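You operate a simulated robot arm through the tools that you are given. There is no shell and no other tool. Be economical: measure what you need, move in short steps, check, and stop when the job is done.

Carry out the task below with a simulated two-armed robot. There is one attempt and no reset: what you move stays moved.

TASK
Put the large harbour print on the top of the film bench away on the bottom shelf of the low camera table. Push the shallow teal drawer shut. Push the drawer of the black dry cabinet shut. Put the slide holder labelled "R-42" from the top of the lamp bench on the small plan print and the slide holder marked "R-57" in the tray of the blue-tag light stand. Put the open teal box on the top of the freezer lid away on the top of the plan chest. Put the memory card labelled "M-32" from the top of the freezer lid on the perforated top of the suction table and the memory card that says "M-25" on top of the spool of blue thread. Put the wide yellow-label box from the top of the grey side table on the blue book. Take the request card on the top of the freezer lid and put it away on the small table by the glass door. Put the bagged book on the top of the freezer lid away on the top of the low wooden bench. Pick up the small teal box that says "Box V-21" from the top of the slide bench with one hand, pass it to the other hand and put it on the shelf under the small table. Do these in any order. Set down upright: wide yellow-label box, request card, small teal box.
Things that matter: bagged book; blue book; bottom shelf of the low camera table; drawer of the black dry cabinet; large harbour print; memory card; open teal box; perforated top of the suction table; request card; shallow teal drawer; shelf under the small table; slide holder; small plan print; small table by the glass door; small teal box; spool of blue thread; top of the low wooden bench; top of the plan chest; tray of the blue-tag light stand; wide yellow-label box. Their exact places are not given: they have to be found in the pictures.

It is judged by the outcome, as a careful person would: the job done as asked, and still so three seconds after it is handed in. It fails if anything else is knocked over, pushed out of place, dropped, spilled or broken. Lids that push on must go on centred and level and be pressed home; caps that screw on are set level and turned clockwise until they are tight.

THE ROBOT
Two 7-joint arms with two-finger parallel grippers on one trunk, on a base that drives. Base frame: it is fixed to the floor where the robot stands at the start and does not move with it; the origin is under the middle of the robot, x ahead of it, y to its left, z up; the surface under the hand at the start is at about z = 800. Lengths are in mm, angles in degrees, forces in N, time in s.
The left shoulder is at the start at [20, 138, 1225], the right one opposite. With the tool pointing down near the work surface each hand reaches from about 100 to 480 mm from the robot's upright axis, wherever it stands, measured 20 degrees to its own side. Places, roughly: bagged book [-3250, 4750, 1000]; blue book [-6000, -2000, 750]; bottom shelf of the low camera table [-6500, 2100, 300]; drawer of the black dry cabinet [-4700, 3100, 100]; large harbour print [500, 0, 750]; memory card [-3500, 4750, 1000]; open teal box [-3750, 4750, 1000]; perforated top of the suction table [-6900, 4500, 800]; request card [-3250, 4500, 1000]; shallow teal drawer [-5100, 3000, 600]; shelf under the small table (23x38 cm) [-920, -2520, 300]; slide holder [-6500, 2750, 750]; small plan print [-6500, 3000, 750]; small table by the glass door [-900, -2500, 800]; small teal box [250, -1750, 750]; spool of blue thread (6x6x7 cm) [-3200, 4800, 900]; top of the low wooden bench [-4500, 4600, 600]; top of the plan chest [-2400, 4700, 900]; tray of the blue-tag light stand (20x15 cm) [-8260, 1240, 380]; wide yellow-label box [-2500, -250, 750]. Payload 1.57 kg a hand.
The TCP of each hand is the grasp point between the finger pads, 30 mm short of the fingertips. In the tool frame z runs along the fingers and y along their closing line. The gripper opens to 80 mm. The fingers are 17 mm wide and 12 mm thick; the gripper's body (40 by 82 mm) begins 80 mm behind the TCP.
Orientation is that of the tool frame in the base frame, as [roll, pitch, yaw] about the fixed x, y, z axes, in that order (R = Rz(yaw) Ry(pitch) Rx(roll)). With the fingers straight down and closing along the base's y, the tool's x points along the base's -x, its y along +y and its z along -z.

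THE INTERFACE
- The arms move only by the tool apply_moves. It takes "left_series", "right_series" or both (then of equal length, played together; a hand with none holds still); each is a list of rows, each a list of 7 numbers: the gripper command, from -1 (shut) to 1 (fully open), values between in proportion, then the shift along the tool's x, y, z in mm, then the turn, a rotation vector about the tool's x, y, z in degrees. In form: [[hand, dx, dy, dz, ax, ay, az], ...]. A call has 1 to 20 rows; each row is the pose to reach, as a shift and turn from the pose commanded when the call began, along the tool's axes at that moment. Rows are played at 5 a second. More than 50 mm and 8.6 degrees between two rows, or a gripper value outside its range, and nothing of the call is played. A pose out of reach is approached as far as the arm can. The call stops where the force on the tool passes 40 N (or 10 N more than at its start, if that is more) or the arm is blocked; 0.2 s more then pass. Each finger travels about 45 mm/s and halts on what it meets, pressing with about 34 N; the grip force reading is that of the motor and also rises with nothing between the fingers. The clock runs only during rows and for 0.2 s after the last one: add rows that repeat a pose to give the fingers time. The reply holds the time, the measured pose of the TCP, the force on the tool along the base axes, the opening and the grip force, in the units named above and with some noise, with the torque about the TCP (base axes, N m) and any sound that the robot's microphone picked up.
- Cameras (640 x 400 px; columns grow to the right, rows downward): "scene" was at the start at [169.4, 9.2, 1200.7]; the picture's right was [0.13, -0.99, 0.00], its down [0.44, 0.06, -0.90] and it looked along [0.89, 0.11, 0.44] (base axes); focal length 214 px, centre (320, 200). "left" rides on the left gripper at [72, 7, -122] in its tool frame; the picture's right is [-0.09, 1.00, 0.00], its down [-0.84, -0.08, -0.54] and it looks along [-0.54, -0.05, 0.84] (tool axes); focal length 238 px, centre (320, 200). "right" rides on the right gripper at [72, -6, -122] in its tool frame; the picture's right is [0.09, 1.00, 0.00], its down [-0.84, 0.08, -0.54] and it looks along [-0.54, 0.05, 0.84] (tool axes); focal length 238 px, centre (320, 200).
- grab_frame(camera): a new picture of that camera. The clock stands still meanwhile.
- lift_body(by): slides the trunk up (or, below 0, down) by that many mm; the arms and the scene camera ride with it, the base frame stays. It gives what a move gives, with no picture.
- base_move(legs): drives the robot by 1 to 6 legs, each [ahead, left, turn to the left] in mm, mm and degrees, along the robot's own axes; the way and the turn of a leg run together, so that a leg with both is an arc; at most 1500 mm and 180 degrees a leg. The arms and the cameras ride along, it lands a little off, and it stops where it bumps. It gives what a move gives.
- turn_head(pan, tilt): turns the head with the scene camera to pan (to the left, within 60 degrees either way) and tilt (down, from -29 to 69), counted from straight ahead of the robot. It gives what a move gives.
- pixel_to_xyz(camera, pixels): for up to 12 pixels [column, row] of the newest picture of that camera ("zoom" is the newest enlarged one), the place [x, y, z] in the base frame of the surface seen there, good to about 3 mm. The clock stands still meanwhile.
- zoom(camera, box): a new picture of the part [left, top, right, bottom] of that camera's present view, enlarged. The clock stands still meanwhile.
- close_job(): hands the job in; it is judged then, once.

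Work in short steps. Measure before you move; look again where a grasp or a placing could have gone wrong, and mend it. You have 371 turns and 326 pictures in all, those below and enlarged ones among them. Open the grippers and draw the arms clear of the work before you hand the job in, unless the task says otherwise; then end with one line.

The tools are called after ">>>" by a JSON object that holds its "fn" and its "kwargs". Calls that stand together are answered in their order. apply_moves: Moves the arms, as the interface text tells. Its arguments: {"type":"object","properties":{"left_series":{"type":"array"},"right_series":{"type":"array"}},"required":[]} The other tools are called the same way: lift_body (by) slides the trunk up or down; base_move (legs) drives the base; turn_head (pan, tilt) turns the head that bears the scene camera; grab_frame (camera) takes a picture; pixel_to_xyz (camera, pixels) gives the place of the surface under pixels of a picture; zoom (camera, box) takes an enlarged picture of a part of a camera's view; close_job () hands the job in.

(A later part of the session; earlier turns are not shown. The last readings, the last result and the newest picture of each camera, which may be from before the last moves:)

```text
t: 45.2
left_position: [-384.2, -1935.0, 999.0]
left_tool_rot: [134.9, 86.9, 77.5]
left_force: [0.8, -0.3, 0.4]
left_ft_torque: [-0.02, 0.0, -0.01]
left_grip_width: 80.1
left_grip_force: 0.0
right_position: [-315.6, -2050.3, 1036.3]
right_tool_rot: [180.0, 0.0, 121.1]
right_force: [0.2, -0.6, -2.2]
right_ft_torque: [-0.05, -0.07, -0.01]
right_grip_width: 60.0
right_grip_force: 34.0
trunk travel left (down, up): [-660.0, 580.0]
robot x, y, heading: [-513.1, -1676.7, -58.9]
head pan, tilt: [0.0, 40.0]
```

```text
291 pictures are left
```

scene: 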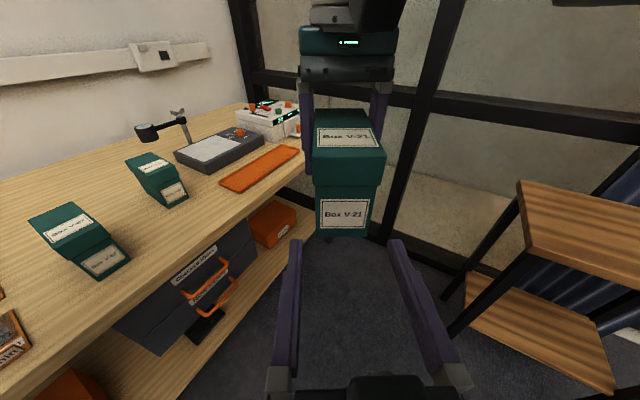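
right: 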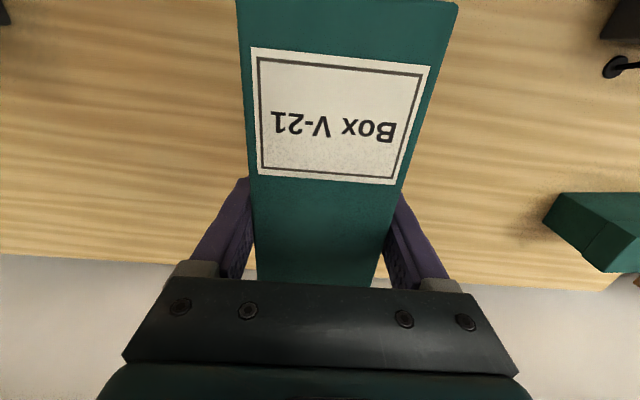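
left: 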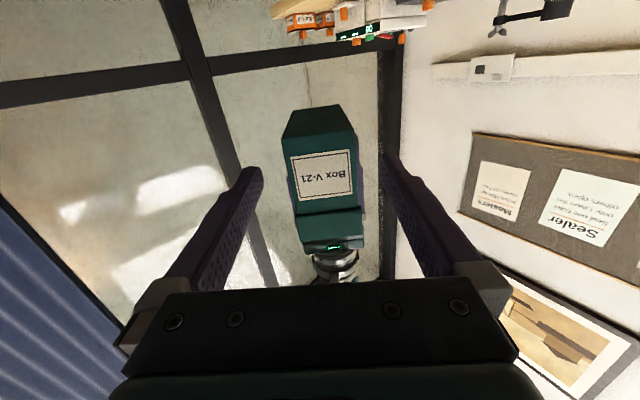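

Aligned laterally (both ≈ −23). I advance the left hand 74 mm along the fingers and close it, keeping the right grip.

>>> {"fn": "apply_moves", "kwargs": {"left_series": [[1, -2, 0, 25, 0, 0, 0], [1, -4, 0, 50, 0, 0, 0], [1, -6, 0, 74, 0, 0, 0], [1, -6, 0, 74, 0, 0, 0], [-1, -6, 0, 74, 0, 0, 0], [-1, -6, 0, 74, 0, 0, 0], [-1, -6, 0, 74, 0, 0, 0], [-1, -6, 0, 74, 0, 0, 0]]}}

>>> {"fn": "grab_frame", "kwargs": {"camera": "scene"}}

>>> {"fn": "grab_frame", "kwargs": {"camera": "left"}}

```text
t: 47.0
left_position: [-345.8, -1998.5, 1000.4]
left_tool_rot: [135.5, 86.9, 78.1]
left_force: [2.4, 0.7, -0.3]
left_ft_torque: [-0.25, 0.36, -0.93]
left_grip_width: 56.8
left_grip_force: 34.0
right_position: [-315.1, -2049.3, 1035.8]
right_tool_rot: [-180.0, 0.0, 121.3]
right_force: [-2.5, -0.5, -2.9]
right_ft_torque: [0.12, -0.3, 1.05]
right_grip_width: 59.5
right_grip_force: 34.0
trunk travel left (down, up): [-660.0, 580.0]
robot x, y, heading: [-510.5, -1677.5, -59.0]
head pan, tilt: [0.0, 40.0]
```

```text
290 pictures are left
```

scene: 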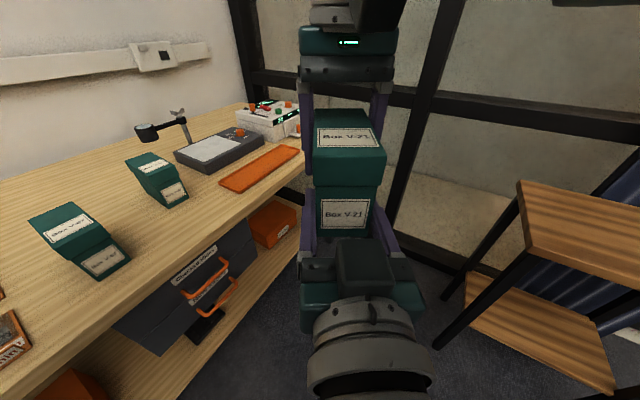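

```text
289 pictures are left
```

left: 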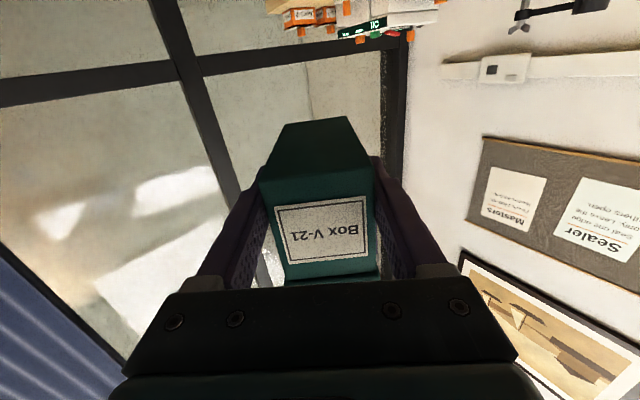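

Both hands hold it. I open the right hand and raise it while lowering the left slightly afterwards.

>>> {"fn": "apply_moves", "kwargs": {"right_series": [[1, 0, 0, 0, 0, 0, 0], [1, 0, 0, 0, 0, 0, 0], [1, 0, 0, 0, 0, 0, 0], [1, 0, 0, -25, 0, 0, 0], [1, 0, 0, -50, 0, 0, 0], [1, 0, 0, -80, 0, 0, 0], [1, 0, 0, -80, 0, 0, 0]], "left_series": [[-1, 0, 0, 0, 0, 0, 0], [-1, 0, 0, 0, 0, 0, 0], [-1, 0, 0, 0, 0, 0, 0], [-1, 5, 0, 0, 0, 0, 0], [-1, 20, 0, 0, 0, 0, 0], [-1, 40, 0, 0, 0, 0, 0], [-1, 40, 0, 0, 0, 0, 0]]}}

>>> {"fn": "grab_frame", "kwargs": {"camera": "scene"}}

```text
t: 48.6
left_position: [-346.3, -1995.5, 960.9]
left_tool_rot: [134.9, 86.9, 77.6]
left_force: [-0.7, -0.7, -2.9]
left_ft_torque: [0.07, 0.07, 0.01]
left_grip_width: 55.5
left_grip_force: 33.9
right_position: [-314.7, -2049.3, 1115.5]
right_tool_rot: [179.9, 0.0, 121.1]
right_force: [-0.6, 0.6, 1.2]
right_ft_torque: [-0.01, -0.01, -0.02]
right_grip_width: 80.0
right_grip_force: 0.0
trunk travel left (down, up): [-660.0, 580.0]
robot x, y, heading: [-509.4, -1675.2, -58.9]
head pan, tilt: [0.0, 40.0]
```

```text
288 pictures are left
```

scene: 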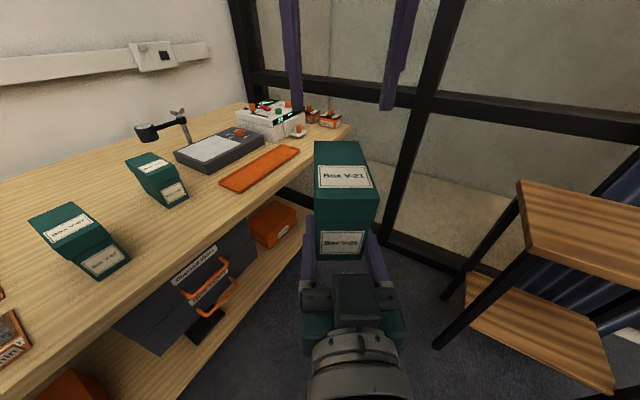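

Handover done; the left hand alone holds the box. I retract the right hand back and to its side, and lower the left by 100 mm.

>>> {"fn": "apply_moves", "kwargs": {"right_series": [[1, 20, -35, 0, 0, 0, 0], [1, 50, -70, 0, 0, 0, 0], [1, 85, -105, 0, 0, 0, 0], [1, 120, -140, 0, 0, 0, 0], [1, 160, -170, 0, 0, 0, 0], [1, 200, -180, 0, 0, 0, 0], [1, 200, -180, 0, 0, 0, 0]], "left_series": [[-1, 0, 0, 0, 0, 0, 0], [-1, 20, 0, 0, 0, 0, 0], [-1, 40, 0, 0, 0, 0, 0], [-1, 60, 0, 0, 0, 0, 0], [-1, 80, 0, 0, 0, 0, 0], [-1, 100, 0, 0, 0, 0, 0], [-1, 100, 0, 0, 0, 0, 0]]}}

>>> {"fn": "base_move", "kwargs": {"legs": [[0, 0, -31], [0, -345, 0], [140, 0, 0]]}}

>>> {"fn": "grab_frame", "kwargs": {"camera": "scene"}}

```text
t: 50.4
left_position: [-297.4, -1962.2, 867.7]
left_tool_rot: [105.7, 82.7, 49.8]
left_force: [1.7, -0.6, -2.5]
left_ft_torque: [0.12, 0.06, -0.02]
left_grip_width: 55.9
left_grip_force: 33.5
left hand out of reach, approached as far as the arm can: row 5, 6, 7
right_position: [-572.6, -1970.7, 1115.7]
right_tool_rot: [179.9, -0.2, 121.1]
right_force: [0.7, -0.2, 0.1]
right_ft_torque: [-0.03, 0.02, 0.01]
right_grip_width: 79.8
right_grip_force: 0.1
trunk travel left (down, up): [-660.0, 580.0]
robot x, y, heading: [-508.8, -1680.2, -59.0]
head pan, tilt: [0.0, 40.0]
stopped in row 7 (left hand): the arm was blocked; the commanded pose is now the measured one
```

```text
t: 55.1
left_position: [-822.8, -2172.6, 868.4]
left_tool_rot: [105.1, 82.8, 18.5]
left_force: [-0.5, 0.3, -2.8]
left_ft_torque: [0.12, 0.02, -0.02]
left_grip_width: 55.8
left_grip_force: 34.2
right_position: [-1061.2, -2039.8, 1116.9]
right_tool_rot: [-179.9, -0.1, 90.0]
right_force: [-0.3, 0.4, 0.4]
right_ft_torque: [0.02, -0.02, 0.02]
right_grip_width: 79.7
right_grip_force: 0.1
trunk travel left (down, up): [-660.0, 580.0]
robot x, y, heading: [-861.9, -1817.3, -89.8]
head pan, tilt: [0.0, 40.0]
```

```text
287 pictures are left
```

scene: 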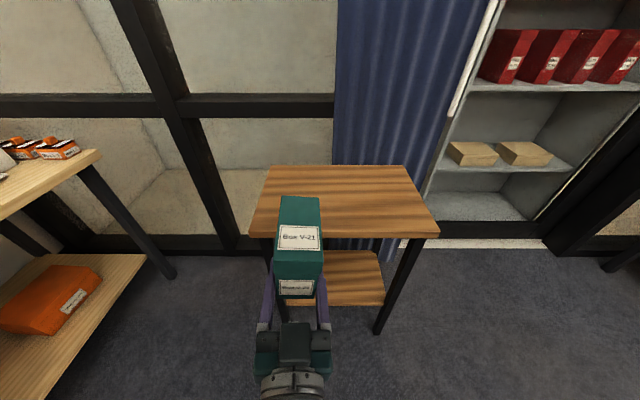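

The left arm hit its lower limit and rolled the box about 7°. I raise it 35 mm and level it (turn about tool z −7°, y −1.9°).

>>> {"fn": "apply_moves", "kwargs": {"left_series": [[-1, -18, 0, 0, 0, -1, -3.5], [-1, -35, 0, 0, 0, -1.9, -6.95], [-1, -35, 0, 0, 0, -1.9, -6.95], [-1, -35, 0, 0, 0, -1.9, -6.95]]}}

>>> {"fn": "grab_frame", "kwargs": {"camera": "left"}}

```text
t: 56.1
left_position: [-826.3, -2175.5, 902.0]
left_tool_rot: [133.2, 90.0, 46.5]
left_force: [1.3, -0.6, -2.3]
left_ft_torque: [0.1, 0.02, 0.01]
left_grip_width: 55.9
left_grip_force: 33.8
right_position: [-1063.1, -2038.6, 1115.5]
right_tool_rot: [-179.9, -0.2, 90.1]
right_force: [-0.2, 0.4, -0.2]
right_ft_torque: [0.02, -0.02, 0.03]
right_grip_width: 80.1
right_grip_force: 0.1
trunk travel left (down, up): [-660.0, 580.0]
robot x, y, heading: [-855.8, -1821.5, -89.9]
head pan, tilt: [0.0, 40.0]
```

```text
286 pictures are left
```

left: 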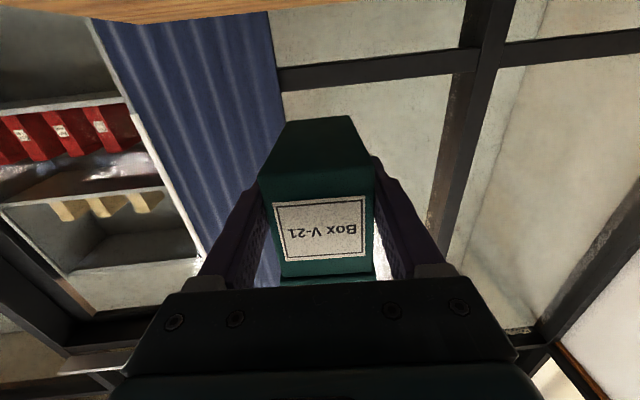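

Level now; I correct for the slight tilt at which it was gripped (+2.2° each) and lower the trunk to bring the box just above shelf height, still in front of the table.

>>> {"fn": "apply_moves", "kwargs": {"left_series": [[-1, 0, 0, 0, 0, 2.2, 2.2], [-1, 0, 0, 30, 0, 2.2, 2.2], [-1, 0, 0, 60, 0, 2.2, 2.2], [-1, 0, 0, 60, 0, 2.2, 2.2]]}}

>>> {"fn": "lift_body", "kwargs": {"by": -555}}

>>> {"fn": "turn_head", "kwargs": {"pan": 0, "tilt": 15}}

>>> {"fn": "grab_frame", "kwargs": {"camera": "scene"}}

>>> {"fn": "grab_frame", "kwargs": {"camera": "left"}}

```text
t: 57.1
left_position: [-823.6, -2235.4, 904.2]
left_tool_rot: [135.1, 86.8, 48.4]
left_force: [0.2, -0.3, -2.6]
left_ft_torque: [0.11, 0.0, -0.01]
left_grip_width: 55.8
left_grip_force: 33.9
right_position: [-1060.8, -2039.0, 1117.0]
right_tool_rot: [-179.9, -0.3, 90.1]
right_force: [-0.1, -0.2, 0.6]
right_ft_torque: [0.02, 0.01, 0.0]
right_grip_width: 80.1
right_grip_force: 0.0
trunk travel left (down, up): [-660.0, 580.0]
robot x, y, heading: [-856.0, -1818.9, -89.8]
head pan, tilt: [0.0, 40.0]
```

```text
refused: -555 is not a number from -400 to 400
```

```text
t: 58.0
left_position: [-822.5, -2234.5, 903.1]
left_tool_rot: [135.1, 86.8, 48.2]
left_force: [-0.5, -0.2, -2.8]
left_ft_torque: [0.08, 0.01, 0.03]
left_grip_width: 55.9
left_grip_force: 33.9
right_position: [-1062.9, -2039.8, 1116.6]
right_tool_rot: [180.0, -0.3, 90.2]
right_force: [-1.1, -1.0, 0.0]
right_ft_torque: [-0.04, 0.01, 0.03]
right_grip_width: 80.2
right_grip_force: 0.1
trunk travel left (down, up): [-660.0, 580.0]
robot x, y, heading: [-861.0, -1816.2, -89.9]
head pan, tilt: [0.0, 15.0]
```

```text
285 pictures are left
```

scene: 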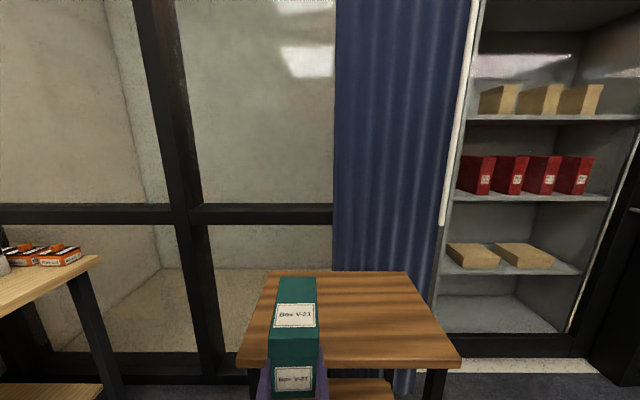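

```text
284 pictures are left
```

left: 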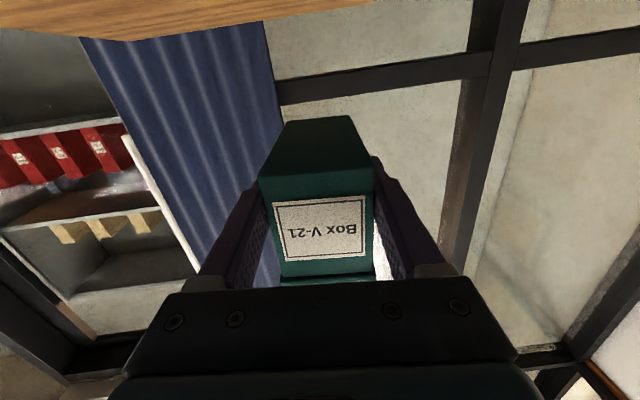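

Trunk moves are limited to 400 a call; I lower in two steps.

>>> {"fn": "lift_body", "kwargs": {"by": -400}}

>>> {"fn": "lift_body", "kwargs": {"by": -160}}

>>> {"fn": "turn_head", "kwargs": {"pan": 10, "tilt": 45}}

>>> {"fn": "grab_frame", "kwargs": {"camera": "scene"}}

```text
t: 61.9
left_position: [-823.4, -2234.6, 503.2]
left_tool_rot: [134.9, 86.9, 48.1]
left_force: [0.7, -0.2, -3.2]
left_ft_torque: [0.11, 0.0, -0.04]
left_grip_width: 55.5
left_grip_force: 34.1
right_position: [-1062.0, -2040.0, 716.3]
right_tool_rot: [-179.9, -0.1, 90.1]
right_force: [-0.3, -0.5, -0.1]
right_ft_torque: [0.0, -0.01, -0.01]
right_grip_width: 79.9
right_grip_force: 0.1
trunk travel left (down, up): [-260.0, 980.0]
robot x, y, heading: [-859.4, -1818.6, -89.6]
head pan, tilt: [0.0, 15.0]
```

```text
t: 63.7
left_position: [-823.2, -2233.7, 343.9]
left_tool_rot: [134.9, 86.9, 48.1]
left_force: [-0.2, 0.5, -2.5]
left_ft_torque: [0.11, 0.02, 0.0]
left_grip_width: 55.9
left_grip_force: 33.9
right_position: [-1062.4, -2039.4, 557.0]
right_tool_rot: [-180.0, -0.1, 90.1]
right_force: [0.7, -0.3, 0.3]
right_ft_torque: [0.0, -0.01, 0.0]
right_grip_width: 80.2
right_grip_force: 0.0
trunk travel left (down, up): [-100.0, 1140.0]
robot x, y, heading: [-860.3, -1816.2, -89.7]
head pan, tilt: [0.0, 15.0]
```

```text
t: 64.6
left_position: [-823.3, -2233.7, 343.4]
left_tool_rot: [134.9, 86.9, 48.2]
left_force: [-0.2, 0.1, -2.8]
left_ft_torque: [0.13, -0.02, -0.01]
left_grip_width: 55.7
left_grip_force: 34.5
right_position: [-1060.9, -2039.5, 556.5]
right_tool_rot: [-180.0, -0.1, 90.0]
right_force: [0.2, 0.0, -0.4]
right_ft_torque: [0.02, 0.02, -0.03]
right_grip_width: 80.0
right_grip_force: 0.2
trunk travel left (down, up): [-100.0, 1140.0]
robot x, y, heading: [-859.6, -1815.1, -89.8]
head pan, tilt: [10.0, 45.0]
```

```text
283 pictures are left
```

scene: 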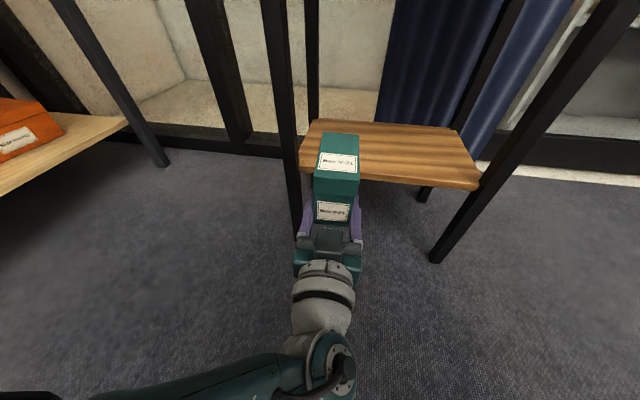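

Clear view of the shelf and box. I measure the shelf edges and box position.

>>> {"fn": "pixel_to_xyz", "kwargs": {"camera": "scene", "pixels": [[302, 165], [478, 185], [315, 124], [452, 131], [400, 150], [390, 176], [290, 200], [440, 250], [350, 195], [340, 135]]}}

```text
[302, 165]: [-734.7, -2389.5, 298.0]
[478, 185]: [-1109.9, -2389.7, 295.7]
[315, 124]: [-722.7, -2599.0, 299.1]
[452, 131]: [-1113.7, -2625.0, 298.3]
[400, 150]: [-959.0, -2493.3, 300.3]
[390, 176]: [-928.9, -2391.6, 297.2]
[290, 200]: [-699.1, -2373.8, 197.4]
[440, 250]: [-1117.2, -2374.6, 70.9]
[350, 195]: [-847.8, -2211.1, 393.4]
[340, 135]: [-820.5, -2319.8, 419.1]
```

Shelf top z≈299, y −2390…−2620. I drive right 60 then ahead 222.

>>> {"fn": "base_move", "kwargs": {"legs": [[0, -60, 0], [222, 0, 0]]}}

>>> {"fn": "grab_frame", "kwargs": {"camera": "scene"}}

```text
t: 66.9
left_position: [-881.6, -2454.8, 342.5]
left_tool_rot: [136.1, 86.8, 49.5]
left_force: [-0.6, -0.4, -3.2]
left_ft_torque: [0.09, 0.0, 0.01]
left_grip_width: 55.5
left_grip_force: 34.0
right_position: [-1121.7, -2259.1, 554.7]
right_tool_rot: [-179.9, -0.2, 90.2]
right_force: [0.0, -0.4, -0.4]
right_ft_torque: [-0.03, -0.03, -0.02]
right_grip_width: 79.7
right_grip_force: 0.0
trunk travel left (down, up): [-100.0, 1140.0]
robot x, y, heading: [-915.0, -2039.7, -89.7]
head pan, tilt: [10.0, 45.0]
```

```text
282 pictures are left
```

scene: 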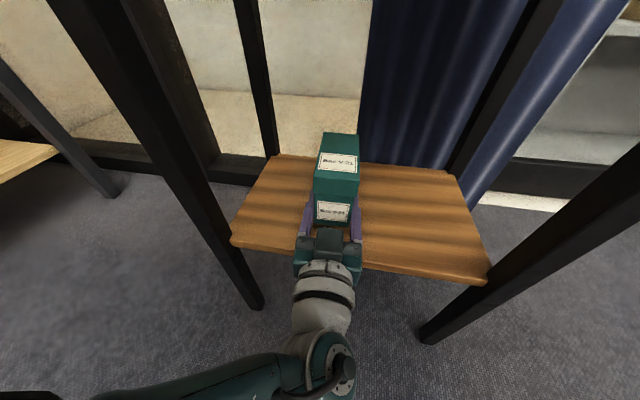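

Over the shelf. I lower the trunk 17 mm and check the force.

>>> {"fn": "lift_body", "kwargs": {"by": -17}}

>>> {"fn": "lift_body", "kwargs": {"by": -3}}

```text
t: 67.5
left_position: [-881.5, -2455.6, 326.7]
left_tool_rot: [135.1, 86.8, 48.6]
left_force: [0.3, -1.2, -3.2]
left_ft_torque: [0.14, 0.01, 0.02]
left_grip_width: 55.8
left_grip_force: 33.8
right_position: [-1121.0, -2261.6, 539.9]
right_tool_rot: [-179.9, 0.0, 90.1]
right_force: [-0.5, 0.8, -0.4]
right_ft_torque: [0.0, -0.01, 0.02]
right_grip_width: 80.0
right_grip_force: 0.1
trunk travel left (down, up): [-83.0, 1157.0]
robot x, y, heading: [-916.2, -2041.8, -89.9]
head pan, tilt: [10.0, 45.0]
```

```text
t: 68.1
left_position: [-881.5, -2455.9, 324.6]
left_tool_rot: [134.2, 87.1, 47.4]
left_force: [0.8, 1.1, 6.1]
left_ft_torque: [0.32, 0.24, -0.08]
left_grip_width: 55.6
left_grip_force: 33.9
right_position: [-1119.7, -2261.2, 537.1]
right_tool_rot: [-179.9, -0.1, 90.1]
right_force: [-0.1, 0.5, 0.1]
right_ft_torque: [0.0, -0.01, -0.01]
right_grip_width: 80.1
right_grip_force: 0.0
trunk travel left (down, up): [-80.0, 1160.0]
robot x, y, heading: [-915.9, -2040.4, -89.6]
head pan, tilt: [10.0, 45.0]
```

Contact (force changed +9 N). I open the left hand and draw back along the fingers.

>>> {"fn": "apply_moves", "kwargs": {"left_series": [[-0.2, 0, 0, 0, 0, 0, 0], [1, 0, 0, 0, 0, 0, 0], [1, 0, 0, 0, 0, 0, 0], [1, 0, 0, -20, 0, 0, 0], [1, 0, 0, -50, 0, 0, 0], [1, 0, 0, -80, 0, 0, 0]]}}

>>> {"fn": "base_move", "kwargs": {"legs": [[-300, 0, 0]]}}

>>> {"fn": "grab_frame", "kwargs": {"camera": "scene"}}

```text
t: 69.5
left_position: [-884.8, -2376.3, 326.4]
left_tool_rot: [135.4, 86.8, 48.7]
left_force: [-0.5, -0.1, 0.6]
left_ft_torque: [0.01, -0.04, -0.02]
left_grip_width: 80.0
left_grip_force: 0.1
right_position: [-1121.5, -2259.9, 535.4]
right_tool_rot: [-179.9, -0.1, 90.2]
right_force: [-0.4, 0.2, -0.1]
right_ft_torque: [-0.01, -0.03, 0.01]
right_grip_width: 79.8
right_grip_force: 0.1
trunk travel left (down, up): [-80.0, 1160.0]
robot x, y, heading: [-918.2, -2040.2, -89.9]
head pan, tilt: [10.0, 45.0]
```

```text
t: 71.5
left_position: [-885.3, -2080.9, 326.2]
left_tool_rot: [134.1, 86.9, 47.4]
left_force: [0.2, -0.5, -0.1]
left_ft_torque: [-0.02, -0.01, -0.01]
left_grip_width: 80.0
left_grip_force: 0.1
right_position: [-1121.8, -1965.2, 536.5]
right_tool_rot: [-179.9, -0.1, 90.2]
right_force: [-0.3, 0.6, -0.1]
right_ft_torque: [0.01, 0.02, 0.02]
right_grip_width: 79.9
right_grip_force: 0.1
trunk travel left (down, up): [-80.0, 1160.0]
robot x, y, heading: [-918.0, -1743.7, -89.7]
head pan, tilt: [10.0, 45.0]
```

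```text
281 pictures are left
```

scene: 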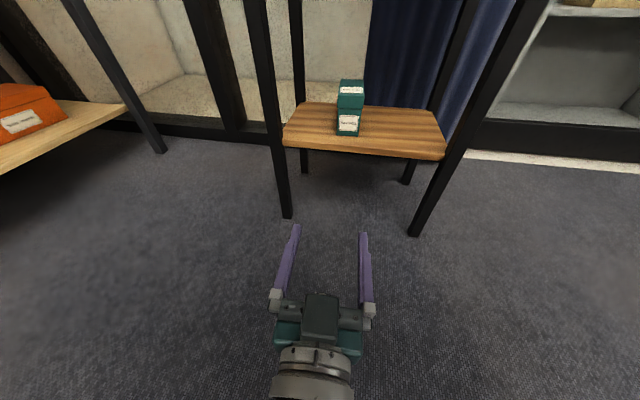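

The box stands upright on the shelf. I raise the trunk back to start height and return the left hand to a vertical, raised pose.

>>> {"fn": "lift_body", "kwargs": {"by": 400}}

>>> {"fn": "lift_body", "kwargs": {"by": 120}}

>>> {"fn": "apply_moves", "kwargs": {"left_series": [[1, -22, 6, -4, 0, 8, 0], [1, -44, 12, -8, 0, 16, 0], [1, -66, 18, -12, 0, 24, 0], [1, -88, 24, -16, 0, 32, 0], [1, -110, 30, -20, 0, 40, 0], [1, -132, 36, -24, 0, 48, 0], [1, -154, 42, -28, 0, 56, 0], [1, -176, 48, -32, 0, 64, 0], [1, -198, 54, -36, 0, 72, 0], [1, -220, 60, -40, 0, 80, 0], [1, -240, 60, -40, 0, 87, 0], [1, -240, 60, -40, 0, 87, 0]]}}

```text
t: 75.3
left_position: [-886.0, -2079.7, 726.9]
left_tool_rot: [134.8, 86.9, 48.2]
left_force: [-0.2, 0.0, -0.1]
left_ft_torque: [0.0, 0.0, -0.01]
left_grip_width: 80.0
left_grip_force: 0.2
right_position: [-1121.7, -1964.0, 937.6]
right_tool_rot: [-179.9, -0.2, 90.3]
right_force: [-0.6, -0.5, 0.0]
right_ft_torque: [0.02, 0.0, -0.01]
right_grip_width: 79.9
right_grip_force: 0.1
trunk travel left (down, up): [-480.0, 760.0]
robot x, y, heading: [-921.9, -1742.1, -89.6]
head pan, tilt: [10.0, 45.0]
```

```text
t: 76.8
left_position: [-887.2, -2078.6, 846.3]
left_tool_rot: [134.7, 86.9, 48.3]
left_force: [-0.1, 0.3, -0.4]
left_ft_torque: [0.03, -0.01, -0.01]
left_grip_width: 79.9
left_grip_force: 0.1
right_position: [-1122.3, -1964.5, 1056.6]
right_tool_rot: [-179.9, -0.2, 90.3]
right_force: [0.3, -0.2, 0.3]
right_ft_torque: [0.03, -0.01, 0.0]
right_grip_width: 79.9
right_grip_force: 0.1
trunk travel left (down, up): [-600.0, 640.0]
robot x, y, heading: [-919.8, -1739.3, -89.5]
head pan, tilt: [10.0, 45.0]
```

```text
t: 79.4
left_position: [-856.1, -2171.7, 996.8]
left_tool_rot: [177.7, 0.4, 94.0]
left_force: [-0.3, 1.0, -0.4]
left_ft_torque: [-0.02, -0.02, 0.05]
left_grip_width: 79.9
left_grip_force: 0.2
left hand out of reach, approached as far as the arm can: row 8, 9, 10, 11, 12
right_position: [-1121.8, -1963.5, 1056.5]
right_tool_rot: [-179.8, -0.3, 90.2]
right_force: [0.1, 0.3, 1.0]
right_ft_torque: [0.0, -0.03, -0.02]
right_grip_width: 79.9
right_grip_force: 0.0
trunk travel left (down, up): [-600.0, 640.0]
robot x, y, heading: [-922.1, -1743.1, -89.7]
head pan, tilt: [10.0, 45.0]
```

Left hand is vertical now; I draw it back and up.

>>> {"fn": "apply_moves", "kwargs": {"left_series": [[1, 40, 0, 0, 0, 0, 0], [1, 80, 10, -20, 0, 0, 0], [1, 120, 20, -50, 0, 0, 0], [1, 150, 30, -80, 0, 0, 0], [1, 150, 30, -80, 0, 0, 0]]}}

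>>> {"fn": "turn_head", "kwargs": {"pan": 60, "tilt": 25}}

>>> {"fn": "grab_frame", "kwargs": {"camera": "scene"}}

```text
refused: row 3 steps farther than a row can; nothing moved
```

```text
t: 80.6
left_position: [-856.5, -2172.7, 1000.4]
left_tool_rot: [177.5, 0.9, 93.8]
left_force: [-0.3, -0.4, -1.2]
left_ft_torque: [0.02, -0.02, 0.04]
left_grip_width: 80.1
left_grip_force: 0.1
right_position: [-1123.0, -1964.2, 1056.9]
right_tool_rot: [180.0, -0.2, 90.2]
right_force: [0.2, -0.2, 0.6]
right_ft_torque: [0.03, -0.01, -0.03]
right_grip_width: 80.1
right_grip_force: 0.0
trunk travel left (down, up): [-600.0, 640.0]
robot x, y, heading: [-920.0, -1741.4, -89.5]
head pan, tilt: [60.0, 25.0]
```

```text
280 pictures are left
```

scene: 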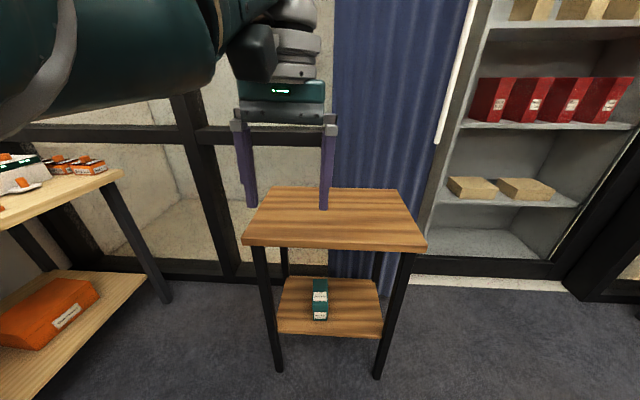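

The head seems blocked by the left arm. I pan it back and retract the left hand in smaller rows.

>>> {"fn": "turn_head", "kwargs": {"pan": 0, "tilt": 35}}

>>> {"fn": "apply_moves", "kwargs": {"left_series": [[1, 35, 5, 0, 0, 0, 0], [1, 70, 10, -15, 0, 0, 0], [1, 105, 20, -35, 0, 0, 0], [1, 130, 30, -60, 0, 0, 0], [1, 150, 30, -80, 0, 0, 0], [1, 150, 30, -80, 0, 0, 0]]}}

>>> {"fn": "turn_head", "kwargs": {"pan": 40, "tilt": 30}}

>>> {"fn": "grab_frame", "kwargs": {"camera": "scene"}}

```text
t: 81.9
left_position: [-861.5, -2170.1, 998.4]
left_tool_rot: [177.8, 0.8, 93.3]
left_force: [2.0, -0.1, 0.0]
left_ft_torque: [-0.03, 0.04, -0.01]
left_grip_width: 80.0
left_grip_force: 0.1
right_position: [-1122.3, -1964.3, 1056.0]
right_tool_rot: [-179.9, -0.1, 90.2]
right_force: [0.1, -0.5, 0.8]
right_ft_torque: [0.0, 0.01, -0.01]
right_grip_width: 80.2
right_grip_force: 0.1
trunk travel left (down, up): [-600.0, 640.0]
robot x, y, heading: [-918.2, -1743.3, -89.6]
head pan, tilt: [0.0, 35.0]
```

```text
t: 83.3
left_position: [-874.7, -2161.0, 986.8]
left_tool_rot: [177.5, 0.7, 93.6]
left_force: [-0.3, 0.5, 0.0]
left_ft_torque: [0.01, 0.0, -0.01]
left_grip_width: 80.1
left_grip_force: 0.1
left hand out of reach, approached as far as the arm can: row 1, 2, 3, 4, 5, 6
right_position: [-1121.5, -1964.6, 1057.7]
right_tool_rot: [-179.9, -0.1, 90.2]
right_force: [0.2, 0.8, -0.9]
right_ft_torque: [-0.02, -0.01, 0.01]
right_grip_width: 80.1
right_grip_force: 0.1
trunk travel left (down, up): [-600.0, 640.0]
robot x, y, heading: [-921.7, -1744.0, -89.7]
head pan, tilt: [0.0, 35.0]
```

```text
t: 84.4
left_position: [-873.6, -2160.7, 985.6]
left_tool_rot: [177.5, 0.9, 93.6]
left_force: [-0.3, 0.5, 1.0]
left_ft_torque: [0.0, -0.01, 0.03]
left_grip_width: 80.0
left_grip_force: 0.0
right_position: [-1122.5, -1964.3, 1055.6]
right_tool_rot: [-179.8, -0.1, 90.2]
right_force: [-0.4, 0.5, -0.1]
right_ft_torque: [0.0, 0.06, -0.02]
right_grip_width: 80.0
right_grip_force: 0.0
trunk travel left (down, up): [-600.0, 640.0]
robot x, y, heading: [-918.9, -1741.7, -89.6]
head pan, tilt: [40.0, 30.0]
```

```text
279 pictures are left
```

scene: 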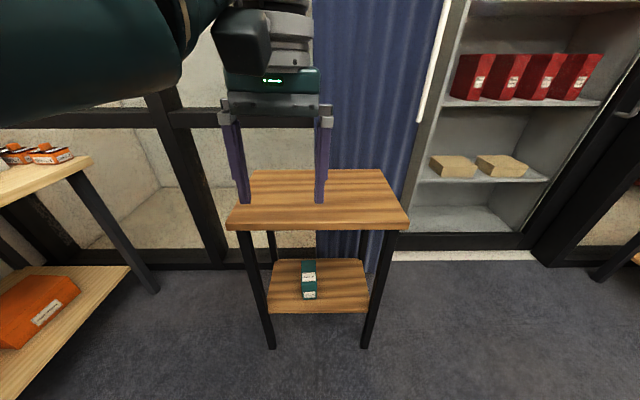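

The left arm is stuck near a joint limit. I undo the turn back to the horizontal pose I know works, then return along the earlier path.

>>> {"fn": "turn_head", "kwargs": {"pan": 0, "tilt": 20}}

>>> {"fn": "apply_moves", "kwargs": {"left_series": [[1, 0, 0, 10, 0, -8, 0], [1, 0, 0, 20, 0, -16, 0], [1, 10, 10, 30, 0, -24, 0], [1, 20, 20, 36, 0, -32, 0], [1, 30, 30, 36, 0, -40, 0], [1, 40, 40, 36, 0, -48, 0], [1, 50, 50, 36, 0, -56, 0], [1, 60, 60, 36, 0, -64, 0], [1, 70, 69, 36, 0, -72, 0], [1, 80, 69, 36, 0, -80, 0], [1, 85, 69, 36, 0, -87, 0], [1, 85, 69, 36, 0, -87, 0]]}}

>>> {"fn": "grab_frame", "kwargs": {"camera": "scene"}}

```text
t: 85.5
left_position: [-879.4, -2159.0, 985.4]
left_tool_rot: [177.8, 0.8, 93.1]
left_force: [0.1, 0.1, 0.2]
left_ft_torque: [-0.06, 0.0, 0.02]
left_grip_width: 80.1
left_grip_force: 0.0
right_position: [-1121.6, -1964.9, 1056.7]
right_tool_rot: [-180.0, 0.0, 90.2]
right_force: [-0.4, -1.0, 0.2]
right_ft_torque: [-0.01, 0.02, 0.0]
right_grip_width: 80.0
right_grip_force: 0.0
trunk travel left (down, up): [-600.0, 640.0]
robot x, y, heading: [-919.2, -1746.6, -89.5]
head pan, tilt: [0.0, 20.0]
```

```text
t: 88.1
left_position: [-812.6, -2070.5, 950.7]
left_tool_rot: [135.1, 87.0, 48.5]
left_force: [-0.1, 0.1, 0.0]
left_ft_torque: [-0.01, 0.0, 0.0]
left_grip_width: 79.7
left_grip_force: 0.0
right_position: [-1122.5, -1964.0, 1056.9]
right_tool_rot: [-180.0, -0.1, 90.3]
right_force: [-1.0, -0.5, 0.6]
right_ft_torque: [0.01, -0.01, 0.03]
right_grip_width: 79.7
right_grip_force: 0.1
trunk travel left (down, up): [-600.0, 640.0]
robot x, y, heading: [-919.7, -1740.6, -89.6]
head pan, tilt: [0.0, 20.0]
```

```text
278 pictures are left
```

scene: 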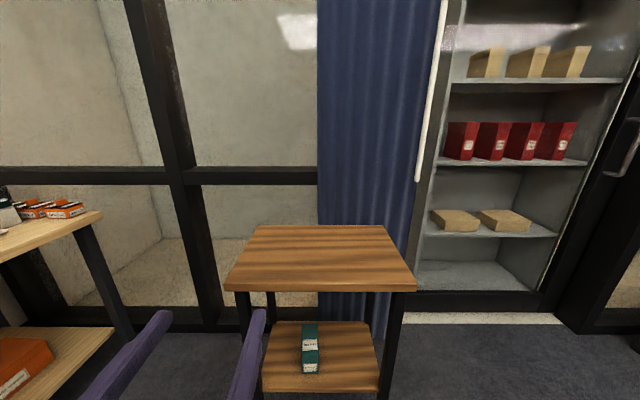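

Back in the known horizontal pose. Now I reverse the earlier path: rotate first in place, then rise.

>>> {"fn": "apply_moves", "kwargs": {"left_series": [[1, 0, 0, 0, 0, 8, 0], [1, 0, 0, 0, 0, 16, 0], [1, 0, 0, 0, 0, 24, 0], [1, 0, 0, 0, 0, 32, 0], [1, 0, 0, 0, 0, 40, 0], [1, 0, 0, 0, 0, 48, 0], [1, 0, 0, 0, 0, 56, 0], [1, -14, -10, -4, 0, 64, 0], [1, -44, -21, -8, 0, 72, 0], [1, -84, -31, -12, 0, 80, 0], [1, -125, -41, -20, 0, 87, 0], [1, -160, -51, -28, 0, 87, 0], [1, -160, -51, -28, 0, 87, 0]]}}

>>> {"fn": "turn_head", "kwargs": {"pan": 60, "tilt": 25}}

>>> {"fn": "grab_frame", "kwargs": {"camera": "scene"}}

```text
t: 89.7
left_position: [-776.7, -2067.6, 936.2]
left_tool_rot: [167.1, 33.0, 84.8]
left_force: [0.2, 0.0, -0.1]
left_ft_torque: [0.0, -0.01, 0.01]
left_grip_width: 80.0
left_grip_force: 0.0
right_position: [-1121.3, -1964.0, 1056.3]
right_tool_rot: [-179.9, -0.2, 90.1]
right_force: [0.1, 0.6, 0.5]
right_ft_torque: [-0.01, 0.03, 0.02]
right_grip_width: 80.1
right_grip_force: 0.1
trunk travel left (down, up): [-600.0, 640.0]
robot x, y, heading: [-917.8, -1744.0, -89.7]
head pan, tilt: [0.0, 20.0]
stopped in row 7 (left hand): the arm was blocked; the commanded pose is now the measured one
```

```text
t: 91.0
left_position: [-777.7, -2066.3, 937.4]
left_tool_rot: [167.2, 32.9, 84.7]
left_force: [0.4, -0.1, 0.1]
left_ft_torque: [-0.03, 0.0, -0.01]
left_grip_width: 80.1
left_grip_force: 0.0
right_position: [-1122.0, -1965.2, 1056.4]
right_tool_rot: [-179.9, -0.2, 90.2]
right_force: [-0.3, -0.2, 0.2]
right_ft_torque: [0.0, 0.0, -0.01]
right_grip_width: 79.9
right_grip_force: 0.0
trunk travel left (down, up): [-600.0, 640.0]
robot x, y, heading: [-921.3, -1742.8, -89.5]
head pan, tilt: [60.0, 25.0]
```

```text
277 pictures are left
```

scene: 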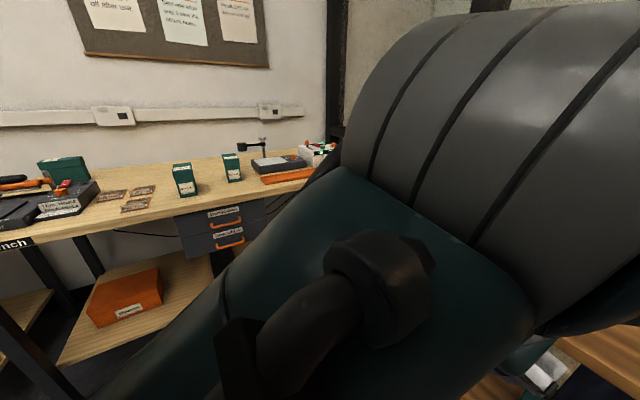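

Blocked again part-way. I try rising and retreating with the present orientation.

>>> {"fn": "turn_head", "kwargs": {"pan": -30, "tilt": 30}}

>>> {"fn": "apply_moves", "kwargs": {"left_series": [[1, -10, -8, -30, 0, 0, 0], [1, -20, -16, -60, 0, 0, 0], [1, -30, -24, -90, 0, 0, 0], [1, -40, -30, -117, 0, 0, 0], [1, -40, -30, -117, 0, 0, 0]]}}

```text
t: 92.6
left_position: [-778.1, -2067.2, 936.7]
left_tool_rot: [167.2, 33.0, 84.6]
left_force: [0.1, 0.4, 0.0]
left_ft_torque: [0.0, -0.01, -0.01]
left_grip_width: 80.0
left_grip_force: 0.0
right_position: [-1122.4, -1963.8, 1057.4]
right_tool_rot: [-179.9, -0.3, 90.1]
right_force: [0.2, -0.7, 0.2]
right_ft_torque: [0.0, 0.01, 0.01]
right_grip_width: 80.1
right_grip_force: 0.1
trunk travel left (down, up): [-600.0, 640.0]
robot x, y, heading: [-917.2, -1738.6, -89.6]
head pan, tilt: [-30.0, 30.0]
```

```text
t: 93.5
left_position: [-776.9, -2041.9, 1000.1]
left_tool_rot: [157.4, 30.6, 82.1]
left_force: [0.4, -0.1, -0.2]
left_ft_torque: [0.02, 0.01, 0.02]
left_grip_width: 79.7
left_grip_force: 0.1
left hand out of reach, approached as far as the arm can: row 4
right_position: [-1121.9, -1963.2, 1056.6]
right_tool_rot: [-179.9, -0.2, 90.2]
right_force: [0.3, 0.9, 0.9]
right_ft_torque: [0.0, -0.03, 0.03]
right_grip_width: 80.1
right_grip_force: 0.0
trunk travel left (down, up): [-600.0, 640.0]
robot x, y, heading: [-922.7, -1741.7, -89.7]
head pan, tilt: [-30.0, 30.0]
stopped in row 4 (left hand): the arm was blocked; the commanded pose is now the measured one
```

I look at the left arm's shape to understand what limits it.

>>> {"fn": "turn_head", "kwargs": {"pan": 35, "tilt": 10}}

>>> {"fn": "grab_frame", "kwargs": {"camera": "scene"}}

>>> {"fn": "grab_frame", "kwargs": {"camera": "right"}}

```text
t: 94.9
left_position: [-773.0, -2041.2, 1003.2]
left_tool_rot: [158.0, 31.4, 83.4]
left_force: [-0.5, 0.4, -0.2]
left_ft_torque: [0.03, 0.0, -0.01]
left_grip_width: 80.2
left_grip_force: 0.2
right_position: [-1121.0, -1962.9, 1055.8]
right_tool_rot: [-179.9, -0.1, 90.2]
right_force: [0.3, -0.6, 1.2]
right_ft_torque: [-0.01, -0.02, 0.03]
right_grip_width: 80.0
right_grip_force: 0.0
trunk travel left (down, up): [-600.0, 640.0]
robot x, y, heading: [-918.9, -1741.4, -89.5]
head pan, tilt: [35.0, 10.0]
```

```text
276 pictures are left
```

scene: 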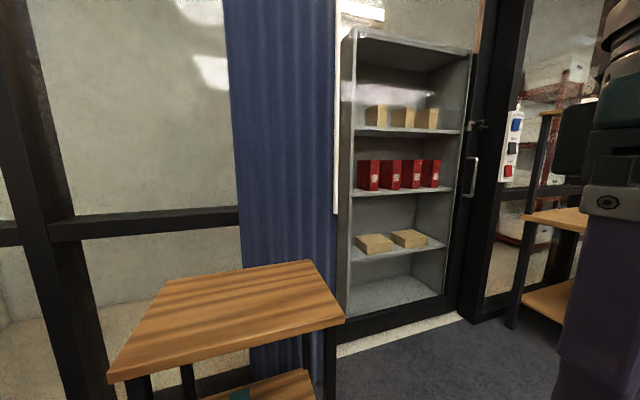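

```text
275 pictures are left
```

right: 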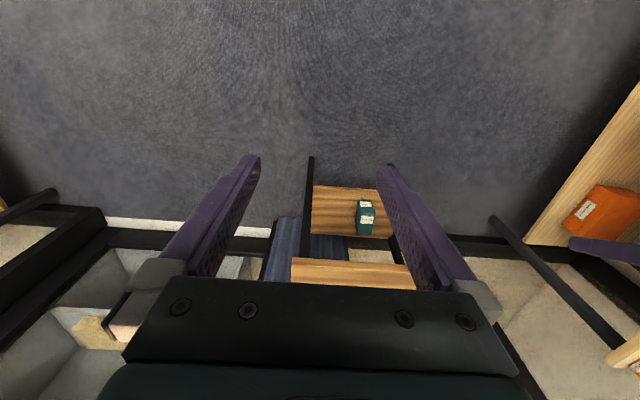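

The head cannot pan left: the left arm leans against it. I turn the head far right and up, then try the left arm again.

>>> {"fn": "turn_head", "kwargs": {"pan": -60, "tilt": 0}}

>>> {"fn": "apply_moves", "kwargs": {"left_series": [[1, 10, 10, 20, 0, 0, 0], [1, 20, 30, 40, 0, 0, 0], [1, 0, 60, 60, 0, 0, 0], [1, -20, 80, 80, 0, 0, 0], [1, -20, 80, 80, 0, 0, 0]]}}

```text
t: 96.6
left_position: [-779.7, -2039.6, 1000.5]
left_tool_rot: [157.6, 30.4, 82.0]
left_force: [0.7, 0.5, 0.8]
left_ft_torque: [-0.01, 0.03, 0.02]
left_grip_width: 79.9
left_grip_force: 0.0
right_position: [-1122.4, -1963.6, 1055.6]
right_tool_rot: [-179.8, -0.2, 90.2]
right_force: [0.1, 0.3, -0.2]
right_ft_torque: [0.04, -0.03, 0.01]
right_grip_width: 80.0
right_grip_force: 0.1
trunk travel left (down, up): [-600.0, 640.0]
robot x, y, heading: [-918.6, -1740.1, -89.8]
head pan, tilt: [-60.0, 0.0]
```

```text
t: 97.8
left_position: [-680.0, -2094.5, 973.4]
left_tool_rot: [157.6, 30.6, 82.0]
left_force: [-1.0, 0.5, 1.1]
left_ft_torque: [-0.02, -0.02, -0.01]
left_grip_width: 80.0
left_grip_force: 0.0
right_position: [-1121.6, -1963.7, 1056.7]
right_tool_rot: [-179.8, -0.1, 90.2]
right_force: [-0.1, -0.2, 0.1]
right_ft_torque: [-0.02, 0.01, 0.03]
right_grip_width: 80.0
right_grip_force: 0.1
trunk travel left (down, up): [-600.0, 640.0]
robot x, y, heading: [-917.2, -1743.1, -89.5]
head pan, tilt: [-60.0, 0.0]
```

It moved freely to the left. Now I turn the hand back toward vertical (tool y +30°).

>>> {"fn": "apply_moves", "kwargs": {"left_series": [[1, 0, 0, -10, 0, 8, 0], [1, 0, 0, -20, 0, 16, 0], [1, 0, 0, -30, 0, 24, 0], [1, 0, 0, -40, 0, 30, 0], [1, 0, 0, -40, 0, 30, 0]]}}

```text
t: 99.0
left_position: [-657.1, -2096.9, 978.0]
left_tool_rot: [159.3, 2.6, 93.8]
left_force: [-0.5, -0.7, -0.1]
left_ft_torque: [0.0, -0.02, 0.01]
left_grip_width: 80.0
left_grip_force: 0.0
left hand out of reach, approached as far as the arm can: row 3, 4, 5
right_position: [-1122.7, -1964.0, 1057.2]
right_tool_rot: [-179.9, -0.2, 90.3]
right_force: [0.2, 0.4, -0.3]
right_ft_torque: [0.01, 0.03, -0.01]
right_grip_width: 80.0
right_grip_force: 0.0
trunk travel left (down, up): [-600.0, 640.0]
robot x, y, heading: [-916.7, -1741.7, -89.6]
head pan, tilt: [-60.0, 0.0]
```

I correct the roll (+20° about tool x).

>>> {"fn": "apply_moves", "kwargs": {"left_series": [[1, 0, 0, 0, 7, 0, 0], [1, 0, 0, 0, 14, 0, 0], [1, 0, 0, 0, 20, 0, 0], [1, 0, 0, 0, 20, -2, 0], [1, 0, 0, 0, 20, -2, 0]]}}

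>>> {"fn": "apply_moves", "kwargs": {"left_series": [[1, 0, 0, -30, 0, 0, 0], [1, 15, -15, -60, 0, 0, 0], [1, 30, -30, -90, 0, 0, 0], [1, 30, -30, -90, 0, 0, 0]]}}

```text
t: 100.2
left_position: [-660.4, -2108.8, 968.7]
left_tool_rot: [-179.2, 4.5, 92.8]
left_force: [-0.4, 0.1, 0.3]
left_ft_torque: [-0.03, 0.0, 0.03]
left_grip_width: 80.0
left_grip_force: 0.2
left hand out of reach, approached as far as the arm can: row 1, 2, 3, 4, 5
right_position: [-1122.0, -1963.0, 1055.8]
right_tool_rot: [-179.9, -0.2, 90.2]
right_force: [-0.7, 0.0, -0.2]
right_ft_torque: [-0.04, -0.01, 0.04]
right_grip_width: 80.3
right_grip_force: 0.1
trunk travel left (down, up): [-600.0, 640.0]
robot x, y, heading: [-920.0, -1741.0, -89.7]
head pan, tilt: [-60.0, 0.0]
```

```text
t: 101.2
left_position: [-631.9, -2117.6, 1046.2]
left_tool_rot: [-179.2, 4.4, 92.7]
left_force: [0.3, -0.8, 0.9]
left_ft_torque: [0.0, -0.03, 0.03]
left_grip_width: 80.1
left_grip_force: 0.0
left hand out of reach, approached as far as the arm can: row 1, 2, 3, 4
right_position: [-1122.3, -1962.9, 1056.8]
right_tool_rot: [-179.9, -0.2, 90.2]
right_force: [-0.8, -0.1, -0.4]
right_ft_torque: [0.03, 0.02, 0.03]
right_grip_width: 80.1
right_grip_force: 0.1
trunk travel left (down, up): [-600.0, 640.0]
robot x, y, heading: [-918.4, -1743.2, -89.7]
head pan, tilt: [-60.0, 0.0]
```

Vertical again. I test mobility by going to the nominal zone (lower and inward).

>>> {"fn": "apply_moves", "kwargs": {"left_series": [[1, 0, -20, 40, 0, 0, 0], [1, 0, -50, 80, 0, 0, 0], [1, 0, -80, 120, 0, 0, 0], [1, 20, -110, 140, 0, 0, 0], [1, 40, -140, 140, 0, 0, 0], [1, 60, -140, 140, 0, 0, 0], [1, 60, -140, 140, 0, 0, 0]]}}

>>> {"fn": "turn_head", "kwargs": {"pan": 0, "tilt": 40}}

>>> {"fn": "grab_frame", "kwargs": {"camera": "scene"}}

```text
t: 103.0
left_position: [-740.7, -2080.3, 903.6]
left_tool_rot: [176.3, 5.4, 94.3]
left_force: [0.4, -0.4, -0.8]
left_ft_torque: [0.01, -0.01, 0.0]
left_grip_width: 79.7
left_grip_force: 0.1
right_position: [-1122.1, -1963.8, 1055.9]
right_tool_rot: [-180.0, 0.0, 90.2]
right_force: [-0.6, 0.0, -0.3]
right_ft_torque: [-0.04, 0.0, 0.07]
right_grip_width: 80.2
right_grip_force: 0.3
trunk travel left (down, up): [-600.0, 640.0]
robot x, y, heading: [-916.0, -1744.4, -89.5]
head pan, tilt: [-60.0, 0.0]
stopped in row 7 (left hand): the arm was blocked; the commanded pose is now the measured one
```

```text
t: 104.3
left_position: [-742.1, -2079.0, 902.3]
left_tool_rot: [176.2, 5.3, 94.4]
left_force: [0.0, 0.1, 0.6]
left_ft_torque: [0.03, -0.01, 0.01]
left_grip_width: 79.8
left_grip_force: 0.0
right_position: [-1122.5, -1963.4, 1055.9]
right_tool_rot: [-179.9, -0.1, 90.3]
right_force: [0.1, 0.6, -0.8]
right_ft_torque: [0.03, 0.01, 0.01]
right_grip_width: 80.2
right_grip_force: 0.1
trunk travel left (down, up): [-600.0, 640.0]
robot x, y, heading: [-918.8, -1744.2, -89.3]
head pan, tilt: [0.0, 40.0]
```

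```text
274 pictures are left
```

scene: 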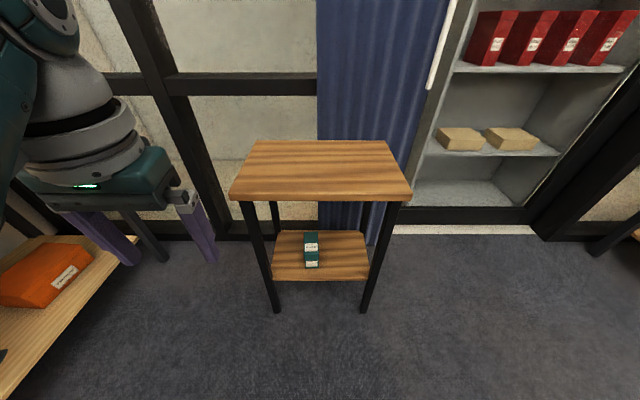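

I look at the left elbow.

>>> {"fn": "turn_head", "kwargs": {"pan": 55, "tilt": 20}}

>>> {"fn": "grab_frame", "kwargs": {"camera": "scene"}}

>>> {"fn": "turn_head", "kwargs": {"pan": -55, "tilt": 20}}

>>> {"fn": "grab_frame", "kwargs": {"camera": "scene"}}

```text
t: 105.5
left_position: [-742.1, -2079.5, 902.5]
left_tool_rot: [176.4, 5.3, 94.4]
left_force: [0.0, -0.2, -0.7]
left_ft_torque: [0.0, -0.01, 0.0]
left_grip_width: 80.1
left_grip_force: 0.0
right_position: [-1121.5, -1964.0, 1055.5]
right_tool_rot: [-180.0, -0.2, 90.1]
right_force: [0.9, 0.3, 0.2]
right_ft_torque: [0.02, -0.01, 0.04]
right_grip_width: 80.3
right_grip_force: 0.0
trunk travel left (down, up): [-600.0, 640.0]
robot x, y, heading: [-921.3, -1741.9, -89.9]
head pan, tilt: [55.0, 20.0]
```

```text
273 pictures are left
```

scene: 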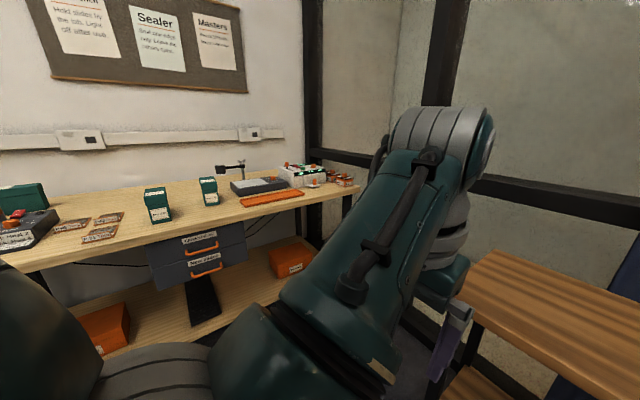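

```text
t: 107.4
left_position: [-742.0, -2081.1, 902.1]
left_tool_rot: [176.4, 5.4, 94.5]
left_force: [0.5, -0.5, -0.4]
left_ft_torque: [0.01, 0.02, 0.01]
left_grip_width: 80.1
left_grip_force: 0.1
right_position: [-1121.9, -1964.1, 1056.4]
right_tool_rot: [-179.8, -0.2, 90.2]
right_force: [0.0, -0.3, 0.5]
right_ft_torque: [0.0, 0.01, 0.01]
right_grip_width: 80.1
right_grip_force: 0.0
trunk travel left (down, up): [-600.0, 640.0]
robot x, y, heading: [-918.4, -1741.5, -89.9]
head pan, tilt: [-55.0, 20.0]
```

```text
272 pictures are left
```

scene: 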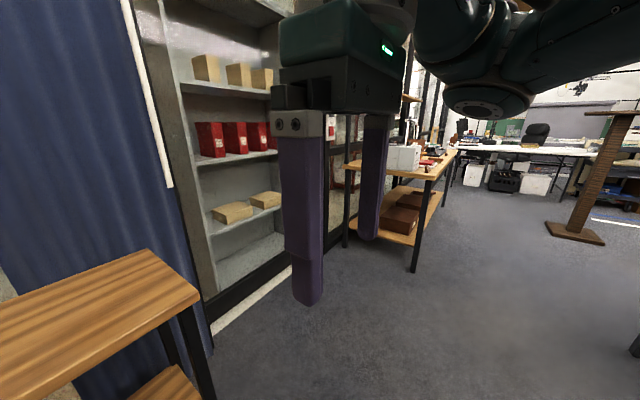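

The left elbow has dropped low in front of the torso, unlike the right one. I try to unwind it by reaching out to the left side and up.

>>> {"fn": "apply_moves", "kwargs": {"left_series": [[1, -30, 30, 0, 0, 0, 0], [1, -60, 60, -10, 0, 0, 0], [1, -60, 100, -20, 0, 0, 0], [1, -60, 140, -30, 0, 0, 0], [1, -40, 180, -50, 0, 0, 0], [1, -20, 220, -80, 0, 0, 0], [1, 0, 260, -110, 0, 0, 0], [1, 0, 290, -140, 0, 0, 0], [1, 0, 290, -140, 0, 0, 0]]}}

>>> {"fn": "turn_head", "kwargs": {"pan": 55, "tilt": 20}}

>>> {"fn": "grab_frame", "kwargs": {"camera": "scene"}}

```text
refused: row 6 steps farther than a row can; nothing moved
```

```text
t: 109.3
left_position: [-741.4, -2080.2, 904.1]
left_tool_rot: [176.3, 5.4, 94.4]
left_force: [0.3, 0.5, -0.6]
left_ft_torque: [-0.02, -0.03, 0.0]
left_grip_width: 80.0
left_grip_force: 0.1
right_position: [-1122.3, -1964.2, 1056.3]
right_tool_rot: [-179.9, -0.2, 90.2]
right_force: [-0.2, 0.1, -0.2]
right_ft_torque: [0.0, 0.0, 0.03]
right_grip_width: 80.0
right_grip_force: 0.0
trunk travel left (down, up): [-600.0, 640.0]
robot x, y, heading: [-919.8, -1744.3, -89.8]
head pan, tilt: [55.0, 20.0]
```

```text
271 pictures are left
```

scene: 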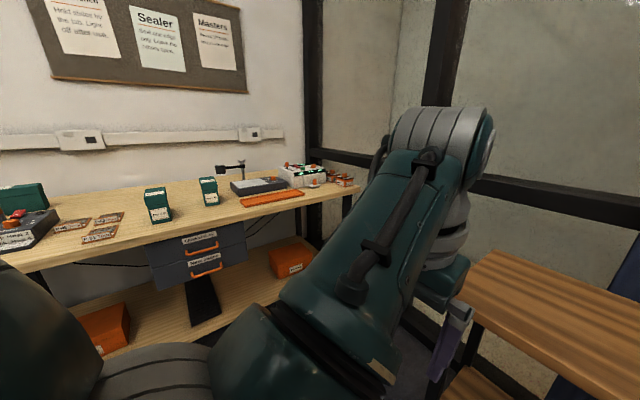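

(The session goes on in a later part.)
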